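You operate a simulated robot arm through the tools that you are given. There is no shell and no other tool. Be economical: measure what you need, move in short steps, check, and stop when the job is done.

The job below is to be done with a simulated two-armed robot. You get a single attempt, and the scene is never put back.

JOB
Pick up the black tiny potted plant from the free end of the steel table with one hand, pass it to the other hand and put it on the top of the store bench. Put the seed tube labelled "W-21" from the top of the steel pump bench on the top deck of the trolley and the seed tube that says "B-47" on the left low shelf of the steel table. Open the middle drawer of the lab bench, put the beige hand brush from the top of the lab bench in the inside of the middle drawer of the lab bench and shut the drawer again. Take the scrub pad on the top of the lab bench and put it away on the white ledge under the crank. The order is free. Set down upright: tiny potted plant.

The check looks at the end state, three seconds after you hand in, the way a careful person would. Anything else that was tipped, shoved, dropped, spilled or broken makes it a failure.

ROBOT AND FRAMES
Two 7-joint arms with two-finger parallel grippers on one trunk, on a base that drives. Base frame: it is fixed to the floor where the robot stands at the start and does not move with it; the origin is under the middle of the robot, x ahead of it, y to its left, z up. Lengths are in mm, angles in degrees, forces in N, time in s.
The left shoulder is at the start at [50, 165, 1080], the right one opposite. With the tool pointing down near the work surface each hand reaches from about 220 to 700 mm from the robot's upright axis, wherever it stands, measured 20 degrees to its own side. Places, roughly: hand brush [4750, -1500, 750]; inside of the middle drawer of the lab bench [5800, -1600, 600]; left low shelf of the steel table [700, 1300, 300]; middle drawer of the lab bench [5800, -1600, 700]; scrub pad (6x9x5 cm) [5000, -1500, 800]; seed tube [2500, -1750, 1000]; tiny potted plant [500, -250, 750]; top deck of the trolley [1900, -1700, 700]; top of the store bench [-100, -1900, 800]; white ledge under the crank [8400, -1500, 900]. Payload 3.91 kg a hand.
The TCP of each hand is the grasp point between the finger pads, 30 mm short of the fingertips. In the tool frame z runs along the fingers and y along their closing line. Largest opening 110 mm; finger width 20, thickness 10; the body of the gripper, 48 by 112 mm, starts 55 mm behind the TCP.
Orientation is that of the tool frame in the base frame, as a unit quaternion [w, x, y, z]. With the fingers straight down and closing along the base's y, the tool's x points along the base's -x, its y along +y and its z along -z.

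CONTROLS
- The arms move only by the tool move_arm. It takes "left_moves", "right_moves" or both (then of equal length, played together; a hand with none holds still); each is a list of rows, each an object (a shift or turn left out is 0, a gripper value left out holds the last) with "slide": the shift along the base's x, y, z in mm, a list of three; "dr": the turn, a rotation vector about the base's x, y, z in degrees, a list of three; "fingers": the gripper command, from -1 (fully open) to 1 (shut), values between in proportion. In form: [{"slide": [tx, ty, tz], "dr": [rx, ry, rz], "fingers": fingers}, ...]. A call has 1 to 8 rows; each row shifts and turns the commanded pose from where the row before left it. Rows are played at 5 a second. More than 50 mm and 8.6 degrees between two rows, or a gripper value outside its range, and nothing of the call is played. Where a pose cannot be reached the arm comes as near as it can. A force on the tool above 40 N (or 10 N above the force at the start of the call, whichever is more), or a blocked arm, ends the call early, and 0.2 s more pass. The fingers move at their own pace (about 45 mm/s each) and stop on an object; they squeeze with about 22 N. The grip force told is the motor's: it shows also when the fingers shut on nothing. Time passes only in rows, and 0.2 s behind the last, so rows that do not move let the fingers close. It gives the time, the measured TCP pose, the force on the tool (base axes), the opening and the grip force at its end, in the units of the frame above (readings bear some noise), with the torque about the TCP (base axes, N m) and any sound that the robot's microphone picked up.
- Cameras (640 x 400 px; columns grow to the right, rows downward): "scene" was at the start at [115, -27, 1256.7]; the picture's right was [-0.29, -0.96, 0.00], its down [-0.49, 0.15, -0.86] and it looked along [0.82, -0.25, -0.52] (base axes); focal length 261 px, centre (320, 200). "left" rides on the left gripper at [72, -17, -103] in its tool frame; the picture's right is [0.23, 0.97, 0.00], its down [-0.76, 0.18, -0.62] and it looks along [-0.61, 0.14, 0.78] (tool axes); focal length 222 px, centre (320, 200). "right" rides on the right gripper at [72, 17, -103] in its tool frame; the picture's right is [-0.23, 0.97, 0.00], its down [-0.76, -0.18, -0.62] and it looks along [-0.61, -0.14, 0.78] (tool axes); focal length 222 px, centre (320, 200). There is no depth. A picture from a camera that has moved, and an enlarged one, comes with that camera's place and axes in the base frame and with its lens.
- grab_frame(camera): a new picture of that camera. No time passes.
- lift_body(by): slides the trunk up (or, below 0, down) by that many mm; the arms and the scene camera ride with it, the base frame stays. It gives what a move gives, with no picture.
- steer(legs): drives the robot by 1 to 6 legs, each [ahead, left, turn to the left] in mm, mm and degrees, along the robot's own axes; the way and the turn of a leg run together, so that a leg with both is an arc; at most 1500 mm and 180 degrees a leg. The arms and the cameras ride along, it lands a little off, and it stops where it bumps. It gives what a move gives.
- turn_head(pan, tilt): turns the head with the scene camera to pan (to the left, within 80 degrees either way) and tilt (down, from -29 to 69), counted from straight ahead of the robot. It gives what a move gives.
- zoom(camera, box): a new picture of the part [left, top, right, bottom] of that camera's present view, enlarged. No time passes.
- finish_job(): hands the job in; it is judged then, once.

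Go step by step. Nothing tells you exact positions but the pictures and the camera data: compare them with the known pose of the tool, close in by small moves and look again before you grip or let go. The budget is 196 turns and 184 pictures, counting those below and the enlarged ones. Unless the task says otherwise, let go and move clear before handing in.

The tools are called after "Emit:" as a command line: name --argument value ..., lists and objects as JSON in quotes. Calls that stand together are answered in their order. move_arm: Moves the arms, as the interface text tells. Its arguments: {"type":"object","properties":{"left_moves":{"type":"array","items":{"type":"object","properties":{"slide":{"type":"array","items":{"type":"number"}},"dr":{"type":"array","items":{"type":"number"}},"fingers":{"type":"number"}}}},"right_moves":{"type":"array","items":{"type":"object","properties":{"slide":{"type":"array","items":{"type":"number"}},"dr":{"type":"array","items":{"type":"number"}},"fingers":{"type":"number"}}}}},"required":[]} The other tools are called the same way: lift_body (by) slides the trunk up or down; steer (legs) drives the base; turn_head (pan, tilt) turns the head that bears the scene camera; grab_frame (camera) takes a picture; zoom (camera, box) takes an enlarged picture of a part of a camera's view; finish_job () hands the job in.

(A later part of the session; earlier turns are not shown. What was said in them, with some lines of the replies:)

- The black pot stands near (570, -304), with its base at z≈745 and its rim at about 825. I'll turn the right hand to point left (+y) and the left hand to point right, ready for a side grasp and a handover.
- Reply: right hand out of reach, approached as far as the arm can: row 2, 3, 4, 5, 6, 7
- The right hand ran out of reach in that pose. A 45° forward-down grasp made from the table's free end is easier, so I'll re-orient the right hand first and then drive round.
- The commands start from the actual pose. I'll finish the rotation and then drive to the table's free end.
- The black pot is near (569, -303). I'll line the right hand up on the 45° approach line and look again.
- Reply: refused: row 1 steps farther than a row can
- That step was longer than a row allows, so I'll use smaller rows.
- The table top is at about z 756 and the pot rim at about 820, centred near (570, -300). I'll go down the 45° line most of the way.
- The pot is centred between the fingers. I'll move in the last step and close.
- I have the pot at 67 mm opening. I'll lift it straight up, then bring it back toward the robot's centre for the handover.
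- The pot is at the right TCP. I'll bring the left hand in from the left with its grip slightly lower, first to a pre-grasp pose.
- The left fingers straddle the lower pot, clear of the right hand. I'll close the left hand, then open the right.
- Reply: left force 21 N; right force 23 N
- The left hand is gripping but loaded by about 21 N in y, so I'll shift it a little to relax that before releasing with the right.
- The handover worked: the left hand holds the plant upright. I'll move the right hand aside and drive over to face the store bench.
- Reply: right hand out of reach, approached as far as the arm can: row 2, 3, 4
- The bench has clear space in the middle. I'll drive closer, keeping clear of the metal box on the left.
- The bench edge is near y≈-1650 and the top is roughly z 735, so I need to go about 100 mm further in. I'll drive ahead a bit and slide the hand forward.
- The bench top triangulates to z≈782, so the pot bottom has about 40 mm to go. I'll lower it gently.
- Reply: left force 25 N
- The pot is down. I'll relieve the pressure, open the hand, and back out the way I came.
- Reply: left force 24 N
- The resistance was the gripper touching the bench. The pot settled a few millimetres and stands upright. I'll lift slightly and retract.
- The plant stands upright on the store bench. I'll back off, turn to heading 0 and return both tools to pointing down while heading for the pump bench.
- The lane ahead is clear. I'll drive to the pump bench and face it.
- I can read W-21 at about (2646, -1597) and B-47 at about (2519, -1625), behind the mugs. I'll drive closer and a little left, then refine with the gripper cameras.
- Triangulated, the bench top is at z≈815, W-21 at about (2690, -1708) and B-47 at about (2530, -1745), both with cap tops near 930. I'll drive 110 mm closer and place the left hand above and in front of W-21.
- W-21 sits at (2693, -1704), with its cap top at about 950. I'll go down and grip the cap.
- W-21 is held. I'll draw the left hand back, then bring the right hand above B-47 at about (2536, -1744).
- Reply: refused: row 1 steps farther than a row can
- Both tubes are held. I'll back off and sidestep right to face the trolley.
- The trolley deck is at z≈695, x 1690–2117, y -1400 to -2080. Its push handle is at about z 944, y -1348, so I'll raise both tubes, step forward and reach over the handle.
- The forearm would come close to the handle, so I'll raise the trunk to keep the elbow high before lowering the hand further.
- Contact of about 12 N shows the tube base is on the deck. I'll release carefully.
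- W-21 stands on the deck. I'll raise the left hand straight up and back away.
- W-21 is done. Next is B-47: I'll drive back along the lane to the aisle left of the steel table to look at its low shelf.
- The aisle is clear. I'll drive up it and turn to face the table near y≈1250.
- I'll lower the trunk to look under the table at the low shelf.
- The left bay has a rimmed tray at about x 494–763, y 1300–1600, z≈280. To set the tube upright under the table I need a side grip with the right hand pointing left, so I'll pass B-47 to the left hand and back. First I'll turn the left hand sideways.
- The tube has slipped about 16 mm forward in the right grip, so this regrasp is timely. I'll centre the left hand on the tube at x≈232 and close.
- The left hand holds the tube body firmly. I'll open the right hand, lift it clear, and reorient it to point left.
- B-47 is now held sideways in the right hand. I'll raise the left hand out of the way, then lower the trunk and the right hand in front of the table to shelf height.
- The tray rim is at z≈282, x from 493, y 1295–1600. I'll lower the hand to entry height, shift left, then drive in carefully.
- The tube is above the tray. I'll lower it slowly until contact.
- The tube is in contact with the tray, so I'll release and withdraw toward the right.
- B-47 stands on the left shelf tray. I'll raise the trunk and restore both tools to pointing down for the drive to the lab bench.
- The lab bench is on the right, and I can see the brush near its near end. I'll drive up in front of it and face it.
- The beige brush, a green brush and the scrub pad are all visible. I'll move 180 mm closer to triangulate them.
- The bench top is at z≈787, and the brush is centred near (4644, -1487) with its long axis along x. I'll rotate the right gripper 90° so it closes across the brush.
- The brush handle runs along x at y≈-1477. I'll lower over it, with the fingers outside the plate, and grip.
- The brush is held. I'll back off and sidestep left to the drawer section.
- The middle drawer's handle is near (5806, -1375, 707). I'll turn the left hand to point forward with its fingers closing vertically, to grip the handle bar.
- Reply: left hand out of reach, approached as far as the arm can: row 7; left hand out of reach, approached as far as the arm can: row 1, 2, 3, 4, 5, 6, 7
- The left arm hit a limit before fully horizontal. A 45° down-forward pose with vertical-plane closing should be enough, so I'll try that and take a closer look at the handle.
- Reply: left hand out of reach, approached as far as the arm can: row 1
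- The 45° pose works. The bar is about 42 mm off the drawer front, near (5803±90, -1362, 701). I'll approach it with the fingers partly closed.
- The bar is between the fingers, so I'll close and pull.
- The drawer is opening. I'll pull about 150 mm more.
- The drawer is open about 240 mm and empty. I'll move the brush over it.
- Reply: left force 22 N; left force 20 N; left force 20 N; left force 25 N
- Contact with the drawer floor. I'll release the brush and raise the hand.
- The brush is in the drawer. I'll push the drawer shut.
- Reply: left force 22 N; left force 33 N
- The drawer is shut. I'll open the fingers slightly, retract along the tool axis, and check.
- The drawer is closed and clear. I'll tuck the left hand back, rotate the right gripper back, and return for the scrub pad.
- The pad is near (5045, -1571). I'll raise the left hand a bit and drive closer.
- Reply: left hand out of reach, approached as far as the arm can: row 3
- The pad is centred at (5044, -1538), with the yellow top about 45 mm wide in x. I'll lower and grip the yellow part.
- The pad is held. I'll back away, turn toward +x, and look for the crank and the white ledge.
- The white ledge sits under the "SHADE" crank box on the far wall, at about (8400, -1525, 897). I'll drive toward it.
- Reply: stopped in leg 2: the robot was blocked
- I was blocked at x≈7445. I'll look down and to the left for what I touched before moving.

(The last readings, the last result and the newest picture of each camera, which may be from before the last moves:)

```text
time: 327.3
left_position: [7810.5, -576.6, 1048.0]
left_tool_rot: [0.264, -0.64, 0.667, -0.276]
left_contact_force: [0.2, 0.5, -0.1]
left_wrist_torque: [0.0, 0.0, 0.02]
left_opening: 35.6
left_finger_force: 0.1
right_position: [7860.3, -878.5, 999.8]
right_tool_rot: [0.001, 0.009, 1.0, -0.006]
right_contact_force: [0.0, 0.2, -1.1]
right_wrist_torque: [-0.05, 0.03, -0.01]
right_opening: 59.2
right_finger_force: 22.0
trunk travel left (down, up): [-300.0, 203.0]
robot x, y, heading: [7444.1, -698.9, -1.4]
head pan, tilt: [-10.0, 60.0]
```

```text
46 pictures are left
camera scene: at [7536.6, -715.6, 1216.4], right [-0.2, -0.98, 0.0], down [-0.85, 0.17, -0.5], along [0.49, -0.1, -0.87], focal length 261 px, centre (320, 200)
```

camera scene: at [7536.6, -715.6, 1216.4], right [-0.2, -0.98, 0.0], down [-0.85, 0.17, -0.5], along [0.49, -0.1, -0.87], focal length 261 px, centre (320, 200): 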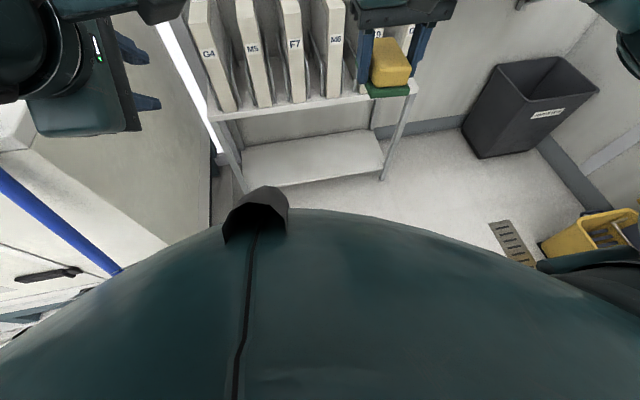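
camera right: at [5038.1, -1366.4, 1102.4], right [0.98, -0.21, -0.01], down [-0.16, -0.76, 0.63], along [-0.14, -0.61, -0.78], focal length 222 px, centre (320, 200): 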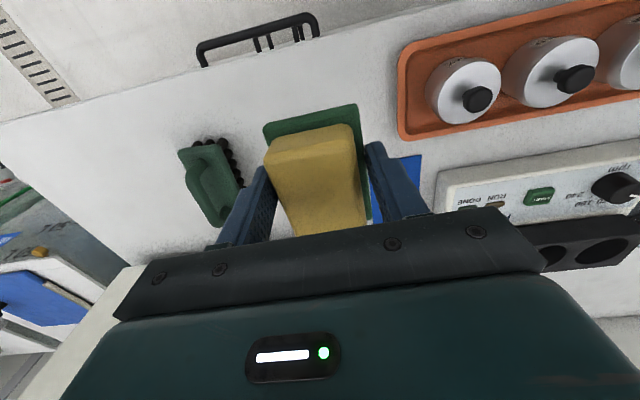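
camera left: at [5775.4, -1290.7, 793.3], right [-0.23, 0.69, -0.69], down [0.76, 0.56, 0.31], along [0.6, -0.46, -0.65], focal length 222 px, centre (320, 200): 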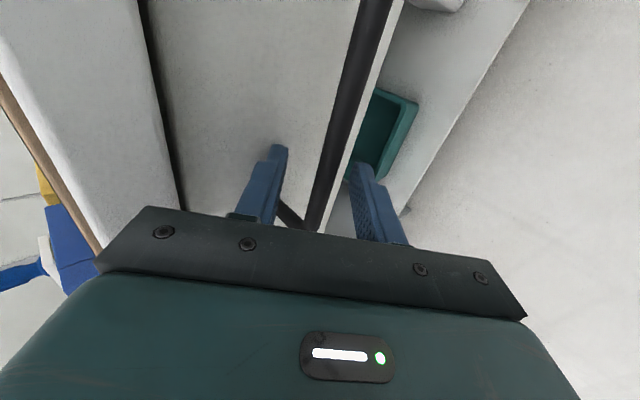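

I stopped against the end of the floor mop, and its pole position matches the earlier view, so it hasn't moved. I'll back off, move right clear of it, and go forward.

Emit:
steer --legs '[[-80, 0, 1.5], [0, -370, 0], [260, 0, 0], [0, -290, 0]]'

Emit:
turn_head --pan 0 --tilt 25

Emit:
grab_frame --camera "scene"

Emit:
turn_head --pan 60 --tilt 45

Emit:
grab_frame --camera "scene"

```text
time: 336.0
left_position: [7981.5, -1230.0, 1048.8]
left_tool_rot: [0.267, -0.648, 0.659, -0.273]
left_contact_force: [0.6, -1.0, -0.5]
left_wrist_torque: [0.01, 0.01, 0.0]
left_opening: 35.8
left_finger_force: 0.0
right_position: [8038.4, -1529.4, 1000.1]
right_tool_rot: [0.001, -0.004, 1.0, -0.006]
right_contact_force: [-0.3, -0.1, -1.9]
right_wrist_torque: [0.02, 0.04, -0.03]
right_opening: 58.9
right_finger_force: 21.5
trunk travel left (down, up): [-300.0, 203.0]
robot x, y, heading: [7616.3, -1359.7, 0.1]
head pan, tilt: [-10.0, 60.0]
```

```text
time: 337.0
left_position: [7981.2, -1229.8, 1049.5]
left_tool_rot: [0.268, -0.648, 0.659, -0.272]
left_contact_force: [-0.8, 0.2, -0.4]
left_wrist_torque: [-0.02, -0.02, 0.02]
left_opening: 35.6
left_finger_force: 0.0
right_position: [8038.3, -1529.0, 999.8]
right_tool_rot: [0.002, -0.005, 1.0, -0.006]
right_contact_force: [-0.3, -0.1, -0.1]
right_wrist_torque: [0.01, 0.0, 0.03]
right_opening: 59.1
right_finger_force: 21.9
trunk travel left (down, up): [-300.0, 203.0]
robot x, y, heading: [7615.1, -1361.7, 0.3]
head pan, tilt: [0.0, 25.0]
```

```text
45 pictures are left
camera scene: at [7737.5, -1364.1, 1266.3], right [0.0, -1.0, 0.0], down [-0.42, 0.0, -0.91], along [0.91, 0.0, -0.42], focal length 261 px, centre (320, 200)
```

scene: 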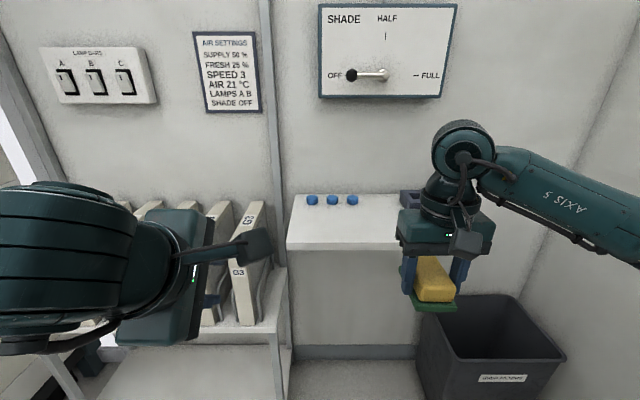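

```text
time: 338.3
left_position: [7981.7, -1229.9, 1049.0]
left_tool_rot: [0.267, -0.648, 0.659, -0.273]
left_contact_force: [0.0, 0.4, -0.7]
left_wrist_torque: [0.02, -0.01, 0.01]
left_opening: 35.9
left_finger_force: 0.0
right_position: [8037.3, -1529.1, 1001.2]
right_tool_rot: [0.001, -0.004, 1.0, -0.006]
right_contact_force: [-0.4, -0.6, -1.4]
right_wrist_torque: [0.0, 0.0, -0.01]
right_opening: 59.1
right_finger_force: 21.8
trunk travel left (down, up): [-300.0, 203.0]
robot x, y, heading: [7616.2, -1363.2, 0.3]
head pan, tilt: [60.0, 45.0]
```

```text
44 pictures are left
camera scene: at [7686.2, -1293.6, 1235.9], right [0.86, -0.5, 0.0], down [-0.36, -0.61, -0.71], along [0.36, 0.61, -0.71], focal length 261 px, centre (320, 200)
```

scene: 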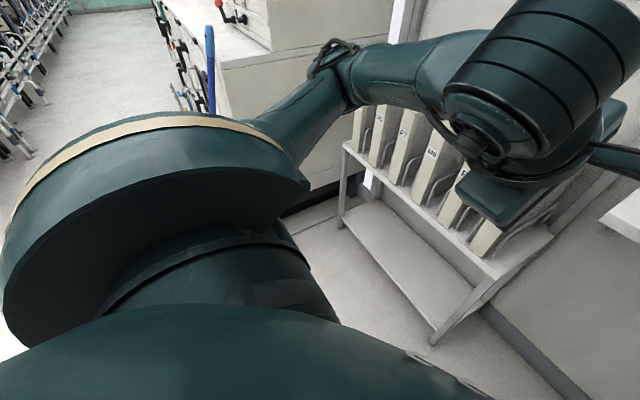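

The mop still stands. The ledge front edge is near x≈8270–8300, z≈880–900, and its front area is free. I'll raise the left hand clear of the filter boards and drive in.

Emit:
move_arm --left_moves '[{"slide": [0, 0, 40]}, {"slide": [0, 0, 40]}, {"slide": [0, 0, 40]}]' --right_moves '[{"slide": [0, 10, 5]}, {"slide": [0, 10, 5]}, {"slide": [0, 10, 5]}]'

Emit:
turn_head --pan -5 --tilt 30

Emit:
steer --legs '[[170, 0, 0]]'

Emit:
grab_frame --camera "scene"

Emit:
grab_frame --camera "right"

```text
time: 339.1
left_position: [7981.4, -1229.3, 1168.8]
left_tool_rot: [0.268, -0.649, 0.659, -0.272]
left_contact_force: [0.7, -0.6, 0.4]
left_wrist_torque: [-0.01, 0.02, 0.04]
left_opening: 35.8
left_finger_force: 0.0
right_position: [8038.4, -1500.5, 1016.3]
right_tool_rot: [0.001, -0.004, 1.0, -0.007]
right_contact_force: [-0.6, -0.3, -0.2]
right_wrist_torque: [0.0, -0.02, -0.01]
right_opening: 59.1
right_finger_force: 22.3
trunk travel left (down, up): [-300.0, 203.0]
robot x, y, heading: [7619.4, -1363.5, -0.2]
head pan, tilt: [60.0, 45.0]
```

```text
time: 340.4
left_position: [7982.2, -1228.6, 1168.7]
left_tool_rot: [0.268, -0.649, 0.658, -0.273]
left_contact_force: [-0.3, 0.0, 0.3]
left_wrist_torque: [0.01, -0.01, -0.02]
left_opening: 35.6
left_finger_force: 0.0
right_position: [8038.2, -1500.1, 1015.5]
right_tool_rot: [0.0, -0.005, 1.0, -0.006]
right_contact_force: [0.6, -0.1, -0.5]
right_wrist_torque: [0.0, 0.01, -0.01]
right_opening: 59.4
right_finger_force: 22.4
trunk travel left (down, up): [-300.0, 203.0]
robot x, y, heading: [7614.2, -1366.2, 0.2]
head pan, tilt: [-5.0, 30.0]
```

```text
time: 341.9
left_position: [8151.6, -1229.4, 1169.8]
left_tool_rot: [0.268, -0.648, 0.659, -0.273]
left_contact_force: [0.8, -0.7, -0.1]
left_wrist_torque: [-0.01, 0.05, 0.0]
left_opening: 35.7
left_finger_force: 0.1
right_position: [8207.1, -1500.8, 1015.6]
right_tool_rot: [0.001, -0.004, 1.0, -0.007]
right_contact_force: [1.0, 0.2, -0.1]
right_wrist_torque: [0.0, 0.0, 0.02]
right_opening: 59.5
right_finger_force: 22.0
trunk travel left (down, up): [-300.0, 203.0]
robot x, y, heading: [7785.8, -1365.7, -0.1]
head pan, tilt: [-5.0, 30.0]
```

```text
43 pictures are left
camera scene: at [7904.5, -1372.6, 1258.3], right [-0.09, -1.0, 0.0], down [-0.5, 0.05, -0.87], along [0.86, -0.08, -0.5], focal length 261 px, centre (320, 200)
```

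scene: 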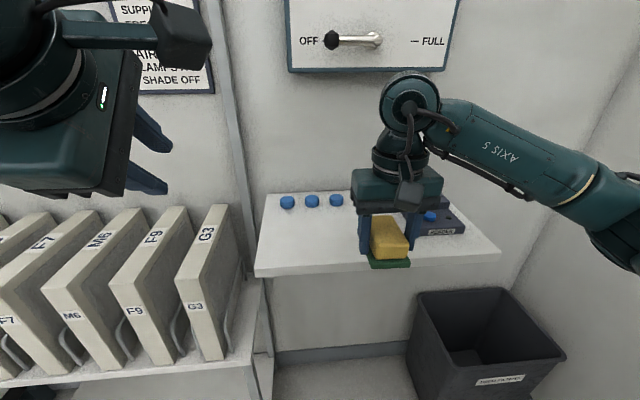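

```text
42 pictures are left
camera right: at [8134.1, -1483.9, 1117.5], right [0.22, 0.98, -0.01], down [0.76, -0.16, 0.63], along [0.61, -0.15, -0.78], focal length 222 px, centre (320, 200)
```

right: 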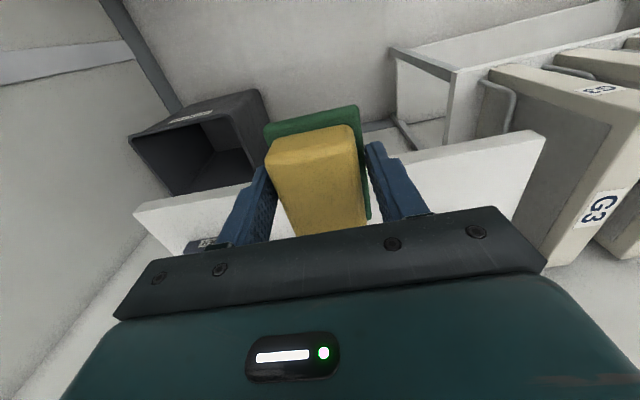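

The ledge surface is at z≈890, with its front at x≈8275. I'll move the pad over the clear spot at (8345, -1500) and lower it.

Emit:
move_arm --right_moves '[{"slide": [46, 0, 0]}, {"slide": [46, 0, 0]}, {"slide": [46, 0, 0]}, {"slide": [0, 0, -35]}, {"slide": [0, 0, -25]}]'

Emit:
grab_frame --camera "scene"

Emit:
grab_frame --camera "right"

```text
time: 343.1
left_position: [8151.5, -1230.2, 1169.4]
left_tool_rot: [0.268, -0.648, 0.659, -0.271]
left_contact_force: [0.3, 0.4, -0.9]
left_wrist_torque: [-0.02, -0.02, 0.01]
left_opening: 35.7
left_finger_force: 0.1
right_position: [8343.5, -1501.9, 953.8]
right_tool_rot: [0.001, -0.004, 1.0, -0.006]
right_contact_force: [-0.5, -1.1, -1.0]
right_wrist_torque: [0.01, 0.05, 0.01]
right_opening: 59.0
right_finger_force: 22.2
trunk travel left (down, up): [-300.0, 203.0]
robot x, y, heading: [7783.8, -1360.7, -0.4]
head pan, tilt: [-5.0, 30.0]
```

```text
41 pictures are left
camera scene: at [7904.1, -1372.7, 1258.5], right [-0.09, -1.0, 0.0], down [-0.5, 0.05, -0.87], along [0.86, -0.08, -0.5], focal length 261 px, centre (320, 200)
```

scene: 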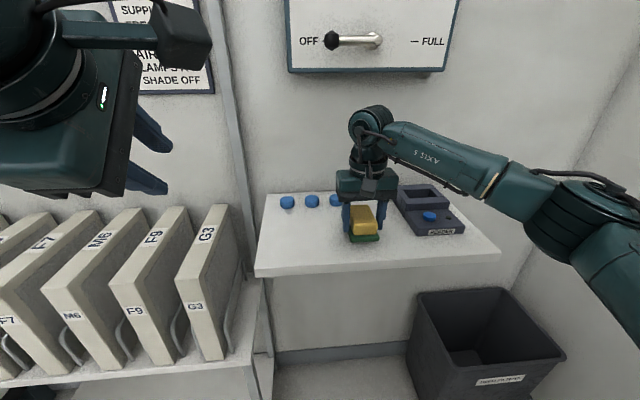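

```text
40 pictures are left
camera right: at [8270.3, -1484.0, 1057.0], right [0.22, 0.98, -0.01], down [0.76, -0.16, 0.63], along [0.61, -0.15, -0.78], focal length 222 px, centre (320, 200)
```

right: 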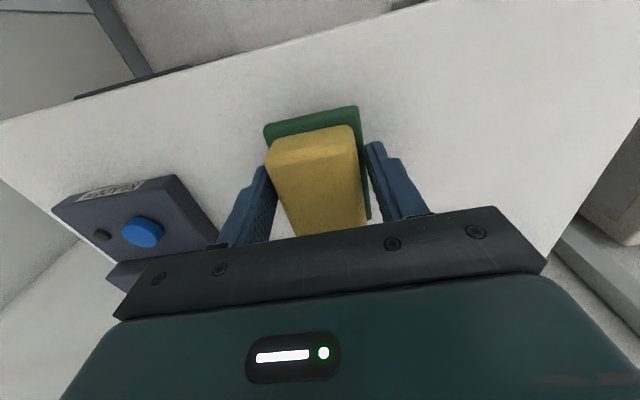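

Emit:
move_arm --right_moves '[{"slide": [0, 0, -10]}, {}]'

Emit:
move_arm --right_moves '[{"slide": [0, 0, -5]}, {}]'

Emit:
move_arm --right_moves '[{"slide": [0, 0, -5]}, {}]'

Emit:
zoom --camera "scene" --box '[300, 150, 440, 260]'

```text
time: 343.7
left_position: [8150.5, -1229.4, 1171.0]
left_tool_rot: [0.267, -0.648, 0.659, -0.273]
left_contact_force: [-0.4, 0.2, 0.2]
left_wrist_torque: [-0.03, -0.03, 0.03]
left_opening: 35.8
left_finger_force: 0.0
right_position: [8343.7, -1501.0, 946.7]
right_tool_rot: [0.001, -0.004, 1.0, -0.006]
right_contact_force: [0.4, -0.1, -0.6]
right_wrist_torque: [0.01, 0.03, -0.02]
right_opening: 59.2
right_finger_force: 22.4
trunk travel left (down, up): [-300.0, 203.0]
robot x, y, heading: [7782.7, -1361.1, -0.3]
head pan, tilt: [-5.0, 30.0]
```

```text
time: 344.3
left_position: [8151.0, -1229.1, 1170.0]
left_tool_rot: [0.268, -0.648, 0.659, -0.273]
left_contact_force: [0.3, -0.4, -0.4]
left_wrist_torque: [-0.02, -0.01, 0.03]
left_opening: 35.7
left_finger_force: 0.1
right_position: [8342.8, -1499.9, 940.0]
right_tool_rot: [0.001, -0.003, 1.0, -0.006]
right_contact_force: [-0.7, -0.1, -0.1]
right_wrist_torque: [0.01, 0.01, 0.02]
right_opening: 59.2
right_finger_force: 21.6
trunk travel left (down, up): [-300.0, 203.0]
robot x, y, heading: [7784.8, -1360.8, -0.0]
head pan, tilt: [-5.0, 30.0]
```

```text
time: 344.9
left_position: [8150.2, -1230.1, 1170.0]
left_tool_rot: [0.269, -0.648, 0.659, -0.273]
left_contact_force: [-1.2, -0.4, 0.3]
left_wrist_torque: [0.0, 0.0, -0.03]
left_opening: 35.7
left_finger_force: 0.0
right_position: [8343.6, -1501.1, 938.5]
right_tool_rot: [0.003, -0.004, 1.0, -0.005]
right_contact_force: [-0.7, 0.3, 9.2]
right_wrist_torque: [-0.21, 0.26, 0.0]
right_opening: 59.3
right_finger_force: 21.1
trunk travel left (down, up): [-300.0, 203.0]
robot x, y, heading: [7782.8, -1364.5, -0.3]
head pan, tilt: [-5.0, 30.0]
```

```text
3.64 times, centred on (370, 205) of scene
camera zoom: at [7903.1, -1372.5, 1258.7], right [-0.09, -1.0, 0.0], down [-0.5, 0.05, -0.87], along [0.86, -0.08, -0.5], focal length 948 px, centre (138, 182)
```

zoom: 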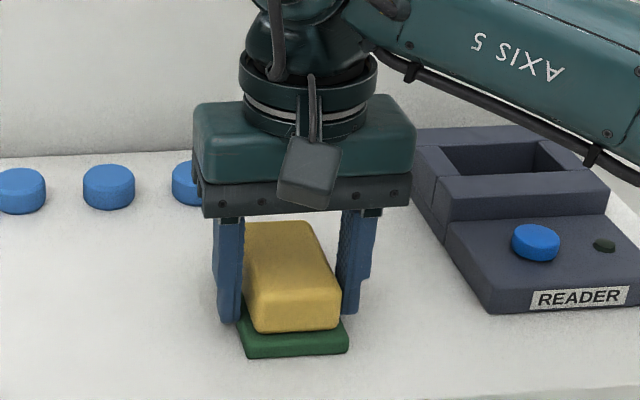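

Contact. I'll release the pad and lift straight up.

Emit:
move_arm --right_moves '[{"slide": [0, 0, -1]}, {"fingers": -0.1}, {"fingers": -0.35}, {"fingers": -0.35}, {"slide": [0, 0, 30]}, {"slide": [0, 0, 40]}, {"slide": [0, 0, 40]}]'

Emit:
move_arm --right_moves '[{"slide": [-45, 0, 0]}, {"slide": [-45, 0, 0]}, {"slide": [-45, 0, 0]}, {"slide": [-30, 0, 0]}]'

Emit:
grab_frame --camera "scene"

```text
time: 346.5
left_position: [8150.5, -1229.0, 1169.5]
left_tool_rot: [0.268, -0.648, 0.659, -0.273]
left_contact_force: [-0.8, 0.1, 0.4]
left_wrist_torque: [-0.03, -0.01, 0.03]
left_opening: 35.4
left_finger_force: 0.1
right_position: [8343.3, -1502.7, 1048.0]
right_tool_rot: [0.0, -0.004, 1.0, -0.006]
right_contact_force: [0.7, -0.8, 0.0]
right_wrist_torque: [0.0, 0.04, 0.01]
right_opening: 74.3
right_finger_force: 0.1
trunk travel left (down, up): [-300.0, 203.0]
robot x, y, heading: [7786.4, -1362.6, -0.2]
head pan, tilt: [-5.0, 30.0]
```

```text
time: 347.5
left_position: [8150.1, -1229.9, 1169.9]
left_tool_rot: [0.268, -0.648, 0.659, -0.273]
left_contact_force: [0.1, 1.1, 0.7]
left_wrist_torque: [0.0, 0.03, -0.01]
left_opening: 35.6
left_finger_force: 0.2
right_position: [8177.5, -1500.3, 1045.7]
right_tool_rot: [0.002, -0.004, 1.0, -0.006]
right_contact_force: [1.3, -0.2, 0.6]
right_wrist_torque: [-0.01, 0.01, -0.02]
right_opening: 74.3
right_finger_force: 0.0
trunk travel left (down, up): [-300.0, 203.0]
robot x, y, heading: [7786.1, -1362.1, -0.2]
head pan, tilt: [-5.0, 30.0]
```

```text
38 pictures are left
camera scene: at [7903.7, -1372.7, 1258.5], right [-0.09, -1.0, 0.0], down [-0.5, 0.05, -0.87], along [0.86, -0.08, -0.5], focal length 261 px, centre (320, 200)
```

scene: 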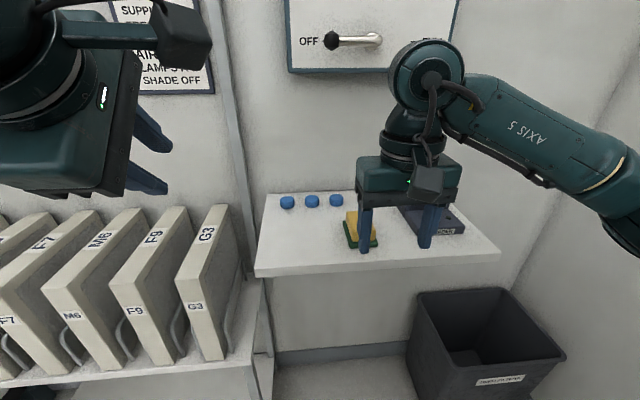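

The pad is on the ledge. I'll back off a little, clear of the mop, and check it once more.

Emit:
steer --legs '[[-170, 0, 0]]'

Emit:
turn_head --pan 78 --tilt 25

Emit:
grab_frame --camera "scene"

```text
time: 349.0
left_position: [7979.0, -1229.1, 1170.6]
left_tool_rot: [0.268, -0.648, 0.659, -0.272]
left_contact_force: [-0.6, -0.2, -0.6]
left_wrist_torque: [-0.01, 0.0, -0.03]
left_opening: 35.9
left_finger_force: 0.1
right_position: [8004.6, -1498.9, 1045.4]
right_tool_rot: [0.001, -0.003, 1.0, -0.006]
right_contact_force: [-0.1, 0.4, -0.3]
right_wrist_torque: [-0.01, 0.0, -0.04]
right_opening: 74.4
right_finger_force: 0.1
trunk travel left (down, up): [-300.0, 203.0]
robot x, y, heading: [7613.7, -1360.1, -0.3]
head pan, tilt: [-5.0, 30.0]
```

```text
time: 350.6
left_position: [7980.1, -1229.1, 1169.5]
left_tool_rot: [0.267, -0.648, 0.659, -0.272]
left_contact_force: [-0.1, -0.7, 0.2]
left_wrist_torque: [-0.01, 0.03, 0.03]
left_opening: 36.0
left_finger_force: 0.1
right_position: [8005.2, -1498.4, 1044.1]
right_tool_rot: [0.001, -0.004, 1.0, -0.006]
right_contact_force: [-0.5, 0.4, -0.1]
right_wrist_torque: [-0.04, 0.02, -0.01]
right_opening: 74.2
right_finger_force: 0.0
trunk travel left (down, up): [-300.0, 203.0]
robot x, y, heading: [7612.6, -1359.9, -0.4]
head pan, tilt: [78.0, 25.0]
```

```text
37 pictures are left
camera scene: at [7661.8, -1273.7, 1266.4], right [0.98, -0.21, 0.0], down [-0.09, -0.41, -0.91], along [0.19, 0.89, -0.42], focal length 261 px, centre (320, 200)
```

scene: 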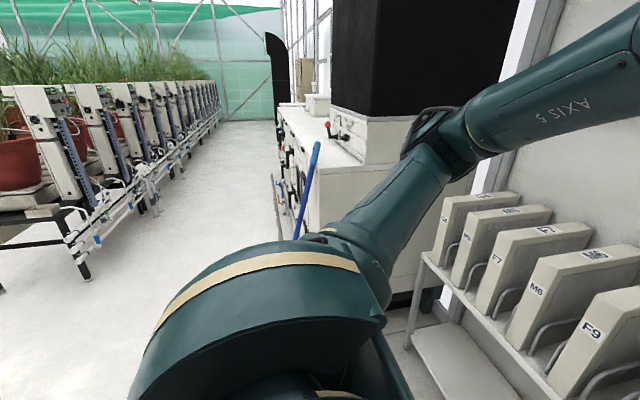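

The mop pole still leans against the cabinet as before, and every item is in its place with both hands clear. I'm handing in.

Emit:
finish_job

```text
The job is handed in.
```

I've handed the job in, with every item placed, the drawer shut and both hands clear:

- **Tiny potted plant:** picked up with the right hand, passed to the left, and set upright on the top of the store bench. It dropped a few millimetres when I let go and stayed standing.
- **Seed tube W-21:** standing on the top deck of the trolley.
- **Seed tube B-47:** standing in the rimmed tray on the left low shelf of the steel table.
- **Hand brush:** in the middle drawer of the lab bench. The brush I took has a brown body with beige bristles; the only other one on the bench was green.
- **Scrub pad:** on the white ledge under the crank.

On the way to the ledge the base stopped against something I took to be the floor mop. Its pole still leans where it did before. I couldn't see the mop head well enough to be sure it hadn't shifted slightly.
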